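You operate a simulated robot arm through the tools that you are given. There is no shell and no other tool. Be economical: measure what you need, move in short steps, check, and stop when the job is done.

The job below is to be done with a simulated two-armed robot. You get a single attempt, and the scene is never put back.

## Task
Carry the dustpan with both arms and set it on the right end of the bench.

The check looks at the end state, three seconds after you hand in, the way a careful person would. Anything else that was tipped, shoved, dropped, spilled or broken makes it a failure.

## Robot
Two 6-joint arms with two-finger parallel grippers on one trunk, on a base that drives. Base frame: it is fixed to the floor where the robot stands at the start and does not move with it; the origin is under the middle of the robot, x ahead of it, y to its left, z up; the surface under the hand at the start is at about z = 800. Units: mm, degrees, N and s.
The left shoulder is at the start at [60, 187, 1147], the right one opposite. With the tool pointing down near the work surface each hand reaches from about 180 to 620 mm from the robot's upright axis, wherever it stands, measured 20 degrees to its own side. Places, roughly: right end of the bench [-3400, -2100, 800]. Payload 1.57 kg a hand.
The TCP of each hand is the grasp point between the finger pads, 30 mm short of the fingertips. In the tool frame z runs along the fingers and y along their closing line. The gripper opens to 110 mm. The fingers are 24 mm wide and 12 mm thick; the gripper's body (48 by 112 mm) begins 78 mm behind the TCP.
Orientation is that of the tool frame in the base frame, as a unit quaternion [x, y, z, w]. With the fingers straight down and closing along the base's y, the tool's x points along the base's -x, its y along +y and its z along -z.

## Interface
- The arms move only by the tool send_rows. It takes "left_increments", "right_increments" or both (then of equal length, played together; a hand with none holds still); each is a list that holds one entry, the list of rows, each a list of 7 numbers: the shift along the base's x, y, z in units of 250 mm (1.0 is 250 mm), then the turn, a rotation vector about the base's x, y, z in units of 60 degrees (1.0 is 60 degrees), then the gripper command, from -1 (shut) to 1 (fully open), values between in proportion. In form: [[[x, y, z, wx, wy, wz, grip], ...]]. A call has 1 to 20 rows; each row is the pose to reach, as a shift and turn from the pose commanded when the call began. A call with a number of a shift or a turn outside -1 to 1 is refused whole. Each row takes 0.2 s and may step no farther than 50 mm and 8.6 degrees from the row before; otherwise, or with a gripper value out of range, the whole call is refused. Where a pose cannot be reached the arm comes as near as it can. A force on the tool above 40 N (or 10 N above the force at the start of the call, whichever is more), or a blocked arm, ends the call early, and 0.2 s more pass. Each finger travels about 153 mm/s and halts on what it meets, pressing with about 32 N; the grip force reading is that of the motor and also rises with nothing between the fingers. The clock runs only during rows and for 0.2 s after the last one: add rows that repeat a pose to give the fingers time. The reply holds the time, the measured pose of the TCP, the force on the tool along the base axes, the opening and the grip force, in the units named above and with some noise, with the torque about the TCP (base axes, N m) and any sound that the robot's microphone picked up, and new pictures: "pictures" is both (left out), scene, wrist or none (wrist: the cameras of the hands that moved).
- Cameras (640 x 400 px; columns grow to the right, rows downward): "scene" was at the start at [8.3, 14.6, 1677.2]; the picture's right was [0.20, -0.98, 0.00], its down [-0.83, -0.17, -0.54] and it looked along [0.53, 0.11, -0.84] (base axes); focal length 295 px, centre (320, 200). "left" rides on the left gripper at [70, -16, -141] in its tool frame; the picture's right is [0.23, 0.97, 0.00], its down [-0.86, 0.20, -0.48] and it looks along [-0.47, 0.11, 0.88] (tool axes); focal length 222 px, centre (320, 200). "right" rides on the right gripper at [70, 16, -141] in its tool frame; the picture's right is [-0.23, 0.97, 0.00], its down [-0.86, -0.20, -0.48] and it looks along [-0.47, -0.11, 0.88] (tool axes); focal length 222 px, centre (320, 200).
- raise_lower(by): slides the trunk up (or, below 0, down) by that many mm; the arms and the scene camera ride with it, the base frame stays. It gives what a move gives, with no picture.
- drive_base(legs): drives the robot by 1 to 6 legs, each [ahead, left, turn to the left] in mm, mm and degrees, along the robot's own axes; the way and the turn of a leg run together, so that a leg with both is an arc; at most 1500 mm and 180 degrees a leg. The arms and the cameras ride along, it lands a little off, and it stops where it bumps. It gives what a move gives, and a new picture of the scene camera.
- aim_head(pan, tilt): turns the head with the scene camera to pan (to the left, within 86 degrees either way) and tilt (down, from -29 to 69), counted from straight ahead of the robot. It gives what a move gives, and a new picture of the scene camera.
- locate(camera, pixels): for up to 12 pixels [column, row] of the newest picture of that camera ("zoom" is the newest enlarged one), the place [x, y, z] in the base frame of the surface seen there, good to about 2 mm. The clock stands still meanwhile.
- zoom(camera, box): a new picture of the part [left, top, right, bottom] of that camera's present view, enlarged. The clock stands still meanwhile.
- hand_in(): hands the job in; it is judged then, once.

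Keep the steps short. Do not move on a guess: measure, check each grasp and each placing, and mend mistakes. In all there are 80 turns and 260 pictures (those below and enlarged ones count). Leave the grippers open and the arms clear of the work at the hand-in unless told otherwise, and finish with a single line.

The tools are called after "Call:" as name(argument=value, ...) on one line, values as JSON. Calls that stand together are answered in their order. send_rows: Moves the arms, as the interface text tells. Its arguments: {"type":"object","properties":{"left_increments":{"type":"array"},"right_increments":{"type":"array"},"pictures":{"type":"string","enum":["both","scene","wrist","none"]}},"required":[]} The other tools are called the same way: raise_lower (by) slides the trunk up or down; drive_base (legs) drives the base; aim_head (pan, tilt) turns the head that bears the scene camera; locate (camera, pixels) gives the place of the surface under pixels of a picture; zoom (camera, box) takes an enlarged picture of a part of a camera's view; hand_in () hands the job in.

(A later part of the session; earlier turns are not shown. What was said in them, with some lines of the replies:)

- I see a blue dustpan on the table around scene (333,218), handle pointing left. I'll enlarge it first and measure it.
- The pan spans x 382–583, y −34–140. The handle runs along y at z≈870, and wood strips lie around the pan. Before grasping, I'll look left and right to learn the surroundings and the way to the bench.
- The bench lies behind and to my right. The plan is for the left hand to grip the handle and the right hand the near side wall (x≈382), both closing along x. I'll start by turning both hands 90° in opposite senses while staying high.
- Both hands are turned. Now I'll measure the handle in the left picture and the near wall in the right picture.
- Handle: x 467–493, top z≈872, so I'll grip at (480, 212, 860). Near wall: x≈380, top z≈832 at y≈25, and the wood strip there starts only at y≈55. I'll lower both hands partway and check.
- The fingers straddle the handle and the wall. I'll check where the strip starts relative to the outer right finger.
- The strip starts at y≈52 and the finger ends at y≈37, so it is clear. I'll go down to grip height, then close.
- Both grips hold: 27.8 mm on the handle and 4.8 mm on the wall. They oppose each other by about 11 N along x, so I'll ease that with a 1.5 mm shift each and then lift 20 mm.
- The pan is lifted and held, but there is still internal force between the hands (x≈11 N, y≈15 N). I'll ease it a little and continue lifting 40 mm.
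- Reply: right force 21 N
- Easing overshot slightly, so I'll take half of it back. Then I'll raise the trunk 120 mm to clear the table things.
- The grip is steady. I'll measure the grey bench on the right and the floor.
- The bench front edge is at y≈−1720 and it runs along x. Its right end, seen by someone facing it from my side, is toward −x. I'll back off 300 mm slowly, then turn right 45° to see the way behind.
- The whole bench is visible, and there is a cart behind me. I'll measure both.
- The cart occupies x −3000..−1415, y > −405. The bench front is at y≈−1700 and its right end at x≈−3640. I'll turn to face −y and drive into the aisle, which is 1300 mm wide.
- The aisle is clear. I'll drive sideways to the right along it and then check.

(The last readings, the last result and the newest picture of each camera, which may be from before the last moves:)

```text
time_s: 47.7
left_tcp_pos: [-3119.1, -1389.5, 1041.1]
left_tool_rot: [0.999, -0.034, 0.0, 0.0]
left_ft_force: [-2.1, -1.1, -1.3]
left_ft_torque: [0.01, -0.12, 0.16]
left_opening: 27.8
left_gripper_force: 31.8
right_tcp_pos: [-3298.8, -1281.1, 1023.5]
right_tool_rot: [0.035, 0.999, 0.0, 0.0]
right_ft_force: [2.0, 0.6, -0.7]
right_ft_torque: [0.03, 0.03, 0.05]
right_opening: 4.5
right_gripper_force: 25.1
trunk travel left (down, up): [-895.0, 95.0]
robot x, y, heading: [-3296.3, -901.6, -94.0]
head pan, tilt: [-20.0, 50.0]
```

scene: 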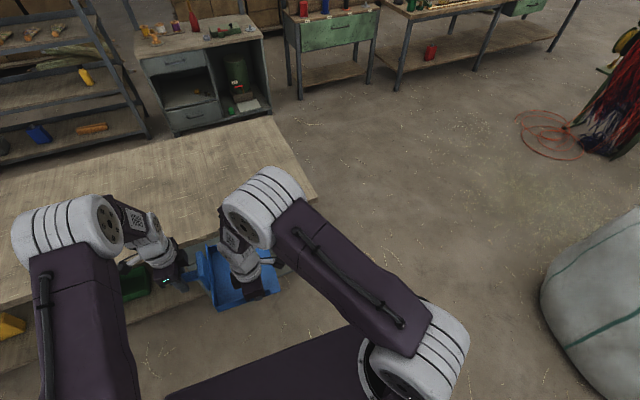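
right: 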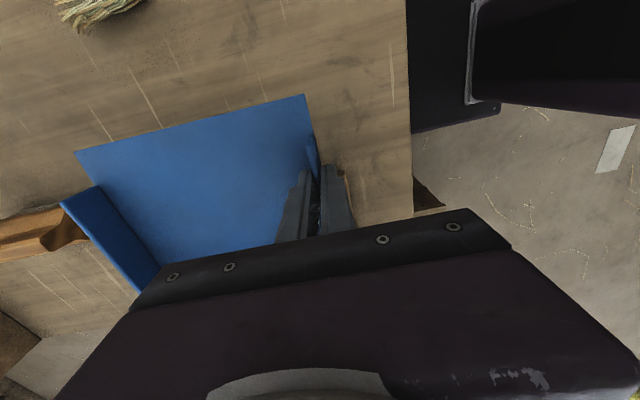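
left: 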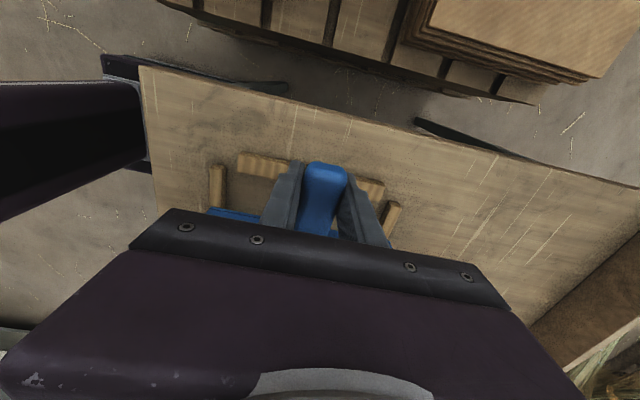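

I'm at (−3296, −902), heading −94°. I'll square up, shift right 180 mm, then advance toward the bench, stopping 330 mm short of its edge.

Call:
drive_base(legs=[[0, 0, 4.3], [0, -180, 0], [460, 0, 0]])

Call:
aim_head(pan=0, tilt=60)

```text
time_s: 52.0
left_tcp_pos: [-3265.3, -1830.9, 1041.9]
left_tool_rot: [1.0, 0.0, -0.001, 0.001]
left_ft_force: [-0.7, -1.6, -0.8]
left_ft_torque: [-0.02, -0.06, 0.1]
left_opening: 27.7
left_gripper_force: 31.9
right_tcp_pos: [-3451.9, -1734.3, 1023.4]
right_tool_rot: [-0.001, 1.0, 0.0, 0.0]
right_ft_force: [0.7, 1.1, -0.1]
right_ft_torque: [0.02, -0.02, 0.04]
right_opening: 4.5
right_gripper_force: 25.0
trunk travel left (down, up): [-895.0, 95.0]
robot x, y, heading: [-3476.1, -1357.9, -89.6]
head pan, tilt: [-20.0, 50.0]
```

scene: 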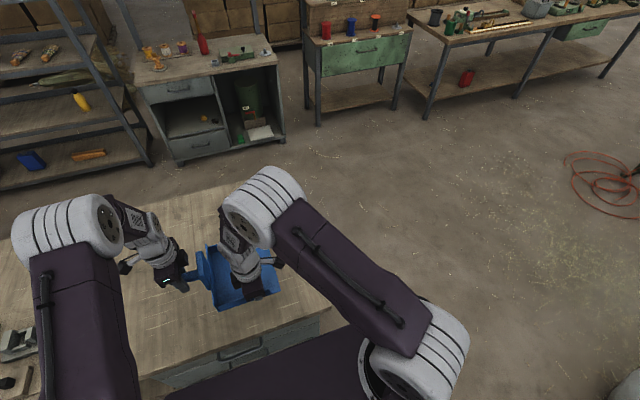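

```text
time_s: 52.8
left_tcp_pos: [-3264.4, -1833.7, 1039.7]
left_tool_rot: [1.0, 0.001, 0.0, 0.0]
left_ft_force: [-0.3, -1.0, -2.0]
left_ft_torque: [0.01, -0.17, 0.11]
left_opening: 27.7
left_gripper_force: 31.8
right_tcp_pos: [-3452.0, -1736.8, 1023.1]
right_tool_rot: [-0.001, 1.0, 0.001, -0.001]
right_ft_force: [0.5, 1.1, 0.0]
right_ft_torque: [0.04, 0.16, 0.04]
right_opening: 4.5
right_gripper_force: 24.8
trunk travel left (down, up): [-895.0, 95.0]
robot x, y, heading: [-3478.8, -1353.1, -90.2]
head pan, tilt: [0.0, 60.0]
```

scene: 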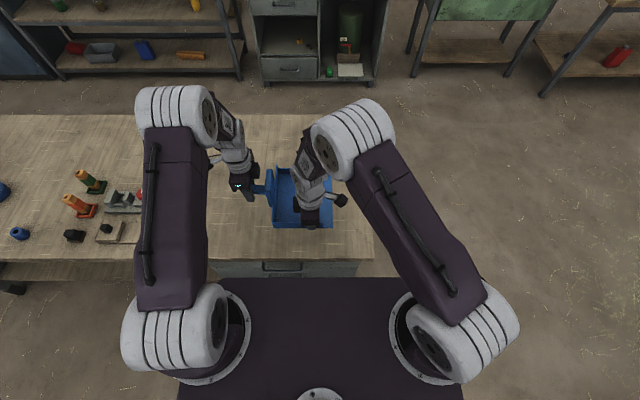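

I'm well lined up. I'll advance 55 mm more, to about the same distance I had from the first table, and measure.

Call:
drive_base(legs=[[55, 0, 0]])

Call:
locate(camera="scene", pixels=[[360, 240], [340, 255], [330, 125], [375, 220], [330, 190], [280, 225], [268, 188], [250, 255], [145, 195], [330, 215]])

```text
time_s: 53.8
left_tcp_pos: [-3264.9, -1879.5, 1044.9]
left_tool_rot: [1.0, 0.0, 0.0, 0.004]
left_ft_force: [0.0, -0.5, -1.4]
left_ft_torque: [-0.12, 0.13, 0.13]
left_opening: 27.7
left_gripper_force: 31.7
right_tcp_pos: [-3452.4, -1783.2, 1026.9]
right_tool_rot: [-0.001, 1.0, -0.004, 0.0]
right_ft_force: [0.3, 1.4, 0.1]
right_ft_torque: [-0.05, -0.26, 0.05]
right_opening: 4.3
right_gripper_force: 25.0
trunk travel left (down, up): [-895.0, 95.0]
robot x, y, heading: [-3475.0, -1410.5, -90.0]
head pan, tilt: [0.0, 60.0]
```

scene: 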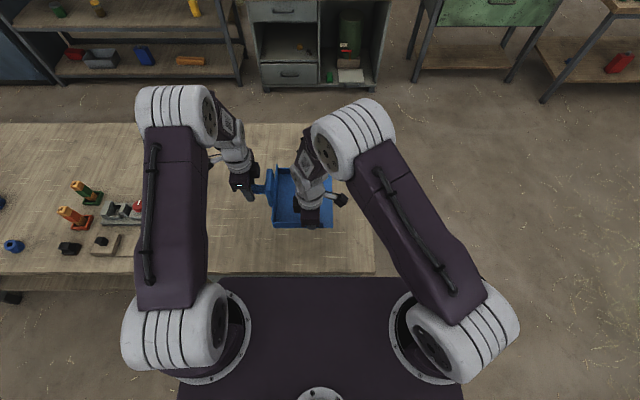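

```text
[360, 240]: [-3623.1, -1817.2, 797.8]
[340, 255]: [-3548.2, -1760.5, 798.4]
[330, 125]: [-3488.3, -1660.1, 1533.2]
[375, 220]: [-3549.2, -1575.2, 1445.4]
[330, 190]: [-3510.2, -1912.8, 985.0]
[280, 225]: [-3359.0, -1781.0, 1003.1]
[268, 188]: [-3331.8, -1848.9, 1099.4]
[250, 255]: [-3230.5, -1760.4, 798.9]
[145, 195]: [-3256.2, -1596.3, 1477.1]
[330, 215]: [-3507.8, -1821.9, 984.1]
```

Pan sits over x −3510..−3240, with the bench end at −3640. Now I'll extend both arms 75 mm forward (−y) together.

Call:
send_rows(left_increments=[[[0, -0.05, 0, 0, 0, 0, -1], [0, -0.12, 0, 0, 0, 0, -1], [0, -0.19, 0, 0, 0, 0, -1], [0, -0.26, 0, 0, 0, 0, -1], [0, -0.3, 0, 0, 0, 0, -1], [0, -0.3, 0, 0, 0, 0, -1]]], right_increments=[[[0, -0.05, 0, 0, 0, 0, -1], [0, -0.12, 0, 0, 0, 0, -1], [0, -0.19, 0, 0, 0, 0, -1], [0, -0.26, 0, 0, 0, 0, -1], [0, -0.3, 0, 0, 0, 0, -1], [0, -0.3, 0, 0, 0, 0, -1]]])

```text
time_s: 55.1
left_tcp_pos: [-3264.7, -1963.7, 1038.6]
left_tool_rot: [1.0, 0.001, 0.0, 0.001]
left_ft_force: [-8.6, 1.7, -1.0]
left_ft_torque: [-0.13, 0.29, 0.43]
left_opening: 27.6
left_gripper_force: 32.0
right_tcp_pos: [-3451.5, -1866.9, 1023.2]
right_tool_rot: [-0.001, 1.0, 0.0, -0.001]
right_ft_force: [9.4, -2.1, -0.6]
right_ft_torque: [0.22, -0.13, 0.2]
right_opening: 4.4
right_gripper_force: 24.8
trunk travel left (down, up): [-895.0, 95.0]
robot x, y, heading: [-3475.0, -1408.5, -90.3]
head pan, tilt: [0.0, 60.0]
```

scene: 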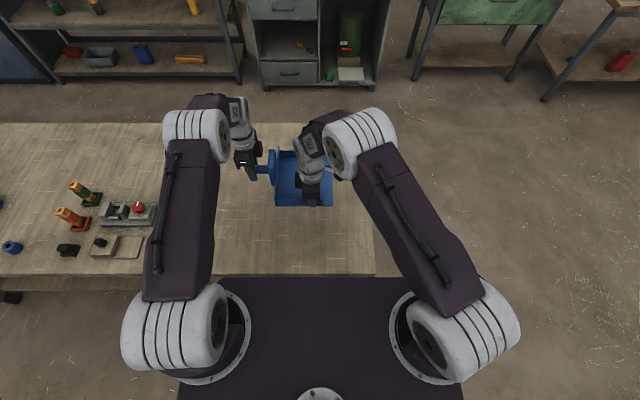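
right: 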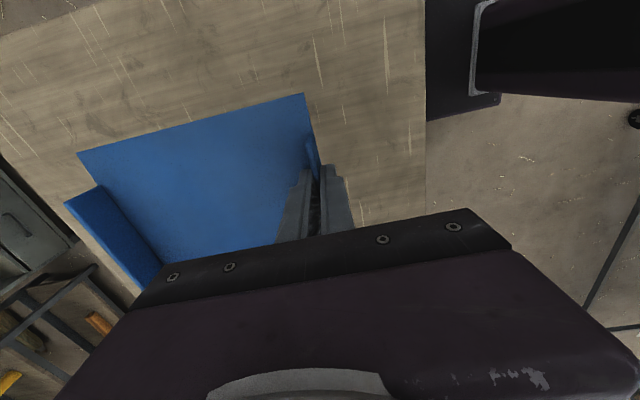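
left: 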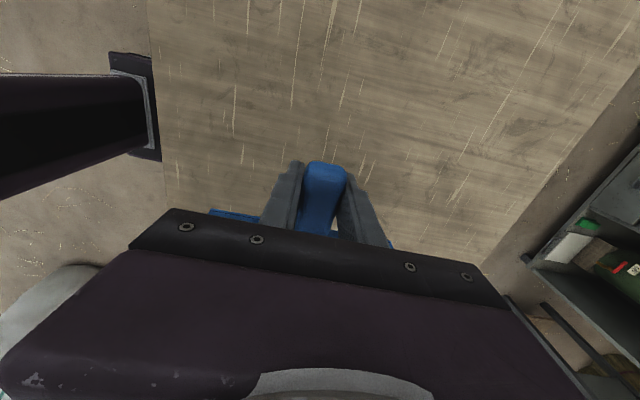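

The bench under the pan is empty. I'll check how level the pan is and the gap to the bench.

Call:
locate(camera="right", pixels=[[82, 153], [200, 128], [300, 98], [180, 240], [270, 200], [120, 170], [250, 60], [370, 150]])

```text
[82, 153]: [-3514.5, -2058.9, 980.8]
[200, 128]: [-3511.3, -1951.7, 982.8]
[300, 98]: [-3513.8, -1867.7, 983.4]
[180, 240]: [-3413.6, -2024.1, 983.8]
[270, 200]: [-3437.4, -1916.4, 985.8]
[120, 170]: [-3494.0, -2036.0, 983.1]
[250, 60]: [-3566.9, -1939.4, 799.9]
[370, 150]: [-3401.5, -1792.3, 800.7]
```

The pan is level within about 3 mm and needs to go down about 180 mm. I'll lower the trunk by 165 mm first.

Call:
raise_lower(by=-165)

Call:
zoom(camera="right", box=[40, 50, 440, 300])

Call:
locate(camera="zoom", pixels=[[80, 172], [250, 130], [420, 80], [380, 200], [500, 100], [380, 40]])

```text
time_s: 57.0
left_tcp_pos: [-3264.4, -1963.3, 875.1]
left_tool_rot: [1.0, 0.0, 0.0, 0.0]
left_ft_force: [-12.6, 4.8, -1.5]
left_ft_torque: [0.04, 0.25, 0.22]
left_opening: 27.7
left_gripper_force: 31.8
right_tcp_pos: [-3452.5, -1866.4, 857.7]
right_tool_rot: [-0.002, 1.0, 0.0, 0.0]
right_ft_force: [13.7, -4.9, -0.2]
right_ft_torque: [0.1, -0.12, 0.21]
right_opening: 4.2
right_gripper_force: 24.8
trunk travel left (down, up): [-730.0, 260.0]
robot x, y, heading: [-3479.4, -1415.2, -89.8]
head pan, tilt: [0.0, 60.0]
```

```text
1.60 times, centred on (240, 175) of right
```

zoom: 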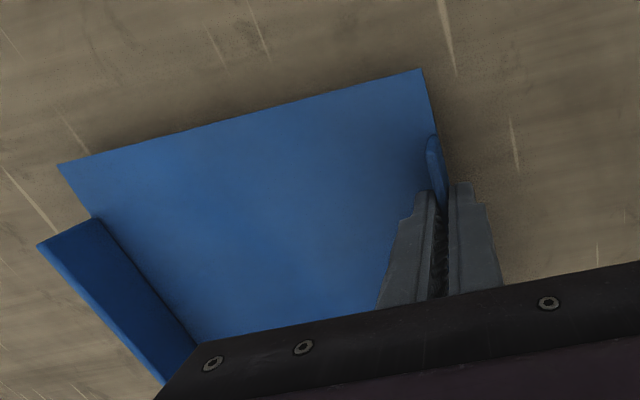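

```text
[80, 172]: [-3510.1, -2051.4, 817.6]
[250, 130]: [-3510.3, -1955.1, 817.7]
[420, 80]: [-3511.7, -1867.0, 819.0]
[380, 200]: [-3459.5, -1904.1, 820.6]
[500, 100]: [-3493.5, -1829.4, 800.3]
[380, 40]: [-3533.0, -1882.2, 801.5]
```

The gap is about 15 mm. I'll lower gently with both arms, easing the ~13 N pull between them, and watch the vertical force.

Call:
send_rows(left_increments=[[[-0.003, 0, -0.016, 0, 0, 0, -1], [-0.003, 0, -0.032, 0, 0, 0, -1], [-0.003, 0, -0.046, 0, 0, 0, -1], [-0.003, 0, -0.058, 0, 0, 0, -1], [-0.003, 0, -0.062, 0, 0, 0, -1], [-0.003, 0, -0.062, 0, 0, 0, -1]]], right_increments=[[[0.003, 0, -0.016, 0, 0, 0, -1], [0.003, 0, -0.032, 0, 0, 0, -1], [0.003, 0, -0.046, 0, 0, 0, -1], [0.003, 0, -0.058, 0, 0, 0, -1], [0.003, 0, -0.062, 0, 0, 0, -1], [0.003, 0, -0.062, 0, 0, 0, -1]]], pictures="wrist")

Call:
locate(camera="right", pixels=[[90, 155], [200, 128], [300, 100], [280, 180], [370, 120]])

```text
time_s: 58.4
left_tcp_pos: [-3266.1, -1963.1, 859.2]
left_tool_rot: [1.0, 0.0, 0.0, 0.001]
left_ft_force: [-2.5, 2.1, 2.8]
left_ft_torque: [0.3, 0.49, -0.06]
left_opening: 27.9
left_gripper_force: 32.0
right_tcp_pos: [-3453.4, -1866.1, 842.5]
right_tool_rot: [-0.001, 1.0, 0.001, -0.001]
right_ft_force: [2.9, -2.2, -2.4]
right_ft_torque: [-0.07, 0.01, -0.02]
right_opening: 4.4
right_gripper_force: 25.1
trunk travel left (down, up): [-730.0, 260.0]
robot x, y, heading: [-3475.7, -1408.2, -90.2]
head pan, tilt: [0.0, 60.0]
```

right: 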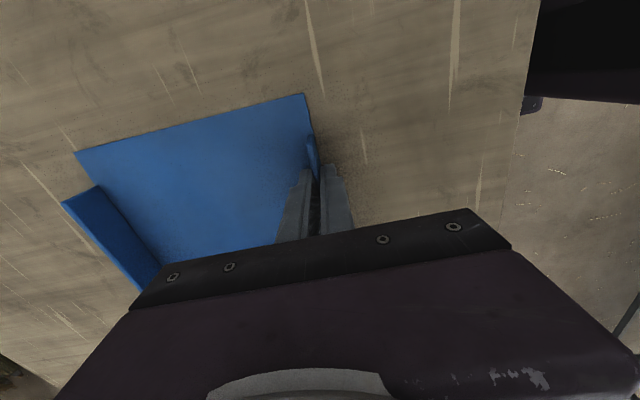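
left: 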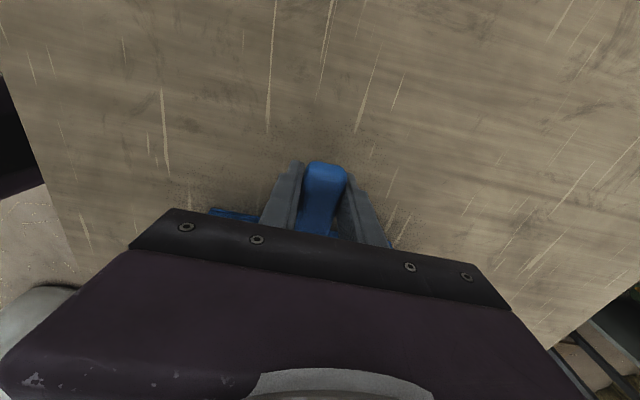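

```text
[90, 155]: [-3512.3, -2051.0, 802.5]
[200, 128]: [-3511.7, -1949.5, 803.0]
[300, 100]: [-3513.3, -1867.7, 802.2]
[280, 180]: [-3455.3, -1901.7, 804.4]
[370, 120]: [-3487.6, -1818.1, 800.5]
```

The pan is at table level, within 1–2 mm. I'll press 1 mm further and open both grippers to a moderate width.

Call:
send_rows(left_increments=[[[0, 0, -0.005, 0, 0, 0, -1], [0, 0, -0.005, 0, 0, 0, -0.4], [0, 0, -0.005, 0, 0, 0, 0], [0, 0, -0.005, 0, 0, 0, 0.2], [0, 0, -0.005, 0, 0, 0, 0.2]]], right_increments=[[[0, 0, -0.005, 0, 0, 0, -1], [0, 0, -0.005, 0, 0, 0, -0.8], [0, 0, -0.005, 0, 0, 0, -0.4], [0, 0, -0.005, 0, 0, 0, 0], [0, 0, -0.005, 0, 0, 0, 0]]], pictures="wrist")

```text
time_s: 59.6
left_tcp_pos: [-3266.2, -1963.0, 857.0]
left_tool_rot: [1.0, 0.0, 0.0, 0.0]
left_ft_force: [-0.3, -0.3, 0.6]
left_ft_torque: [0.0, -0.02, -0.02]
left_opening: 65.7
left_gripper_force: 0.2
right_tcp_pos: [-3451.6, -1866.2, 840.9]
right_tool_rot: [-0.001, 1.0, 0.0, 0.0]
right_ft_force: [-0.8, 0.1, 0.0]
right_ft_torque: [0.05, 0.01, 0.0]
right_opening: 54.8
right_gripper_force: 0.0
trunk travel left (down, up): [-730.0, 260.0]
robot x, y, heading: [-3476.3, -1409.9, -89.9]
head pan, tilt: [0.0, 60.0]
```

right: 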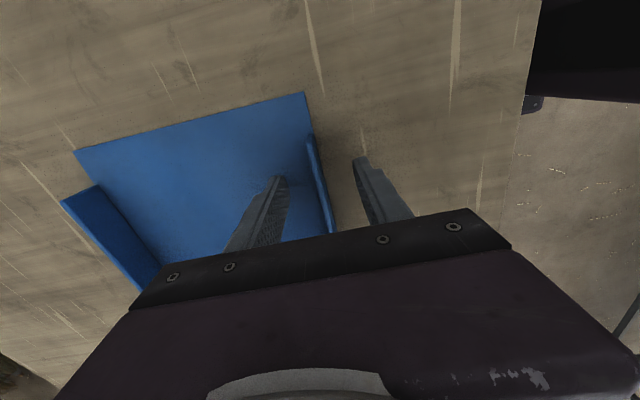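
left: 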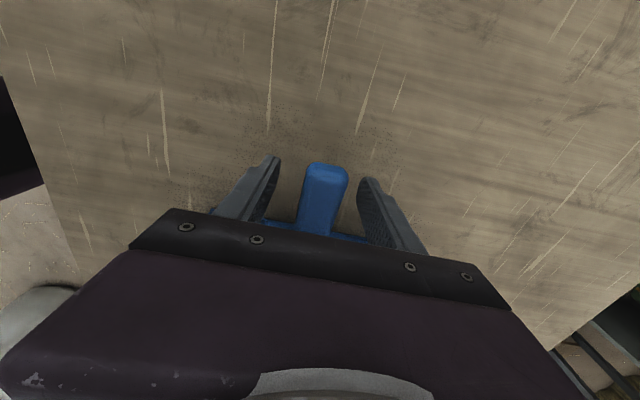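

Both hands are free of the pan. I'll raise them straight up with 200 mm of trunk travel and then back off from the bench.

Call:
raise_lower(by=200)

Call:
drive_base(legs=[[-250, 0, 0]])

Call:
send_rows(left_increments=[[[0, 0, 0, 0, 0, 0, 1], [0, 0, 0, 0, 0, 0, 1], [0, 0, 0, 0, 0, 0, 1]]], right_increments=[[[0, 0, 0, 0, 0, 0, 1], [0, 0, 0, 0, 0, 0, 1], [0, 0, 0, 0, 0, 0, 1]]], pictures="both")

```text
time_s: 61.8
left_tcp_pos: [-3266.1, -1963.2, 1057.0]
left_tool_rot: [1.0, 0.001, 0.001, 0.0]
left_ft_force: [0.0, -0.7, 0.0]
left_ft_torque: [-0.01, 0.0, -0.01]
left_opening: 66.0
left_gripper_force: 0.0
right_tcp_pos: [-3450.8, -1867.0, 1040.9]
right_tool_rot: [-0.002, 1.0, 0.001, 0.0]
right_ft_force: [0.5, 0.1, -0.6]
right_ft_torque: [0.04, 0.06, 0.0]
right_opening: 55.0
right_gripper_force: 0.1
trunk travel left (down, up): [-930.0, 60.0]
robot x, y, heading: [-3479.3, -1404.4, -90.1]
head pan, tilt: [0.0, 60.0]
```

```text
time_s: 63.6
left_tcp_pos: [-3263.7, -1710.8, 1056.1]
left_tool_rot: [1.0, 0.005, 0.0, -0.001]
left_ft_force: [0.1, 0.5, -0.4]
left_ft_torque: [0.02, 0.01, 0.01]
left_opening: 65.9
left_gripper_force: 0.0
right_tcp_pos: [-3450.1, -1615.9, 1040.8]
right_tool_rot: [-0.005, 1.0, 0.002, 0.0]
right_ft_force: [0.7, -0.4, 0.5]
right_ft_torque: [0.01, 0.0, -0.01]
right_opening: 54.9
right_gripper_force: 0.0
trunk travel left (down, up): [-930.0, 60.0]
robot x, y, heading: [-3478.6, -1157.7, -89.8]
head pan, tilt: [0.0, 60.0]
```

scene: 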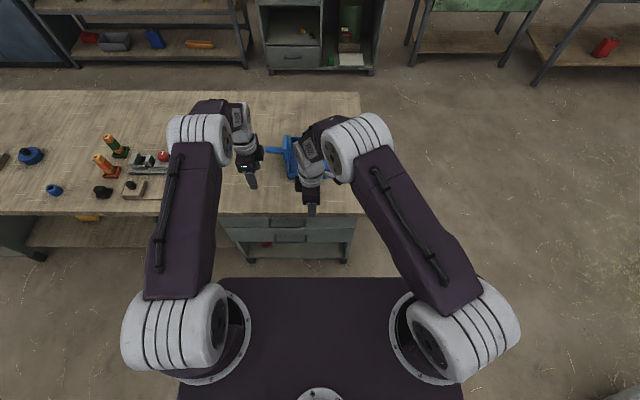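

```text
time_s: 64.4
left_tcp_pos: [-3262.6, -1708.5, 1057.6]
left_tool_rot: [1.0, 0.005, 0.0, 0.001]
left_ft_force: [-0.2, 0.3, -1.0]
left_ft_torque: [-0.02, -0.02, 0.01]
left_opening: 110.4
left_gripper_force: 0.0
right_tcp_pos: [-3450.9, -1613.4, 1042.1]
right_tool_rot: [-0.004, 1.0, 0.0, -0.001]
right_ft_force: [0.5, -0.3, -0.3]
right_ft_torque: [-0.02, -0.02, -0.02]
right_opening: 110.0
right_gripper_force: 0.0
trunk travel left (down, up): [-930.0, 60.0]
robot x, y, heading: [-3475.7, -1157.8, -89.6]
head pan, tilt: [0.0, 60.0]
```

scene: 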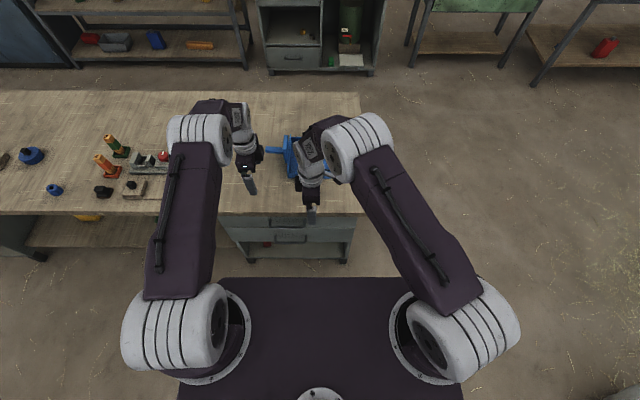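
right: 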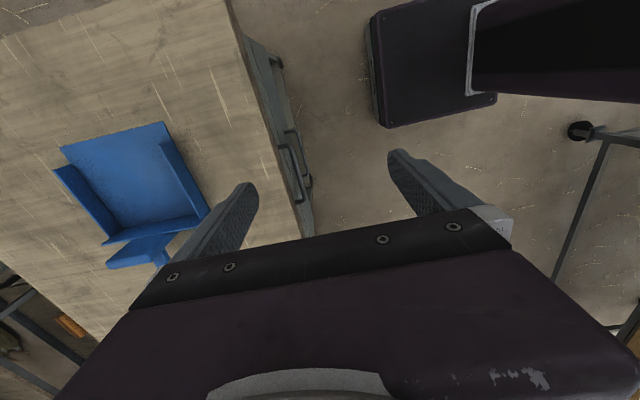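
left: 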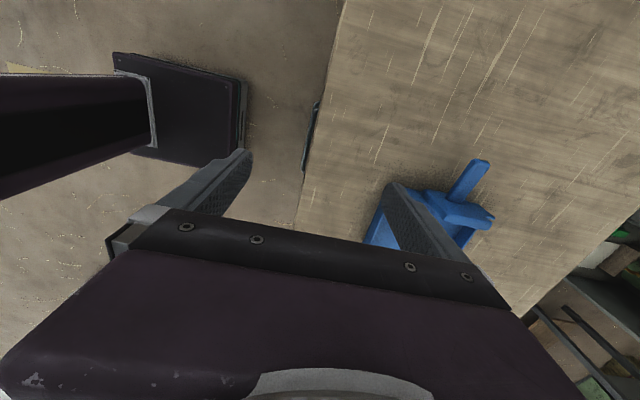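

The dustpan sits flat on the right end of the bench, about 130 mm in from the end (x −3512 against −3640). Both grippers are open and clear, and nothing else was touched, so I'm handing in.

Call:
hand_in()

```text
The job is handed in.
```

I carried the dustpan with both arms and set it flat on the right end of the bench, with the grippers open, the arms clear, and nothing else touched as far as I could see.
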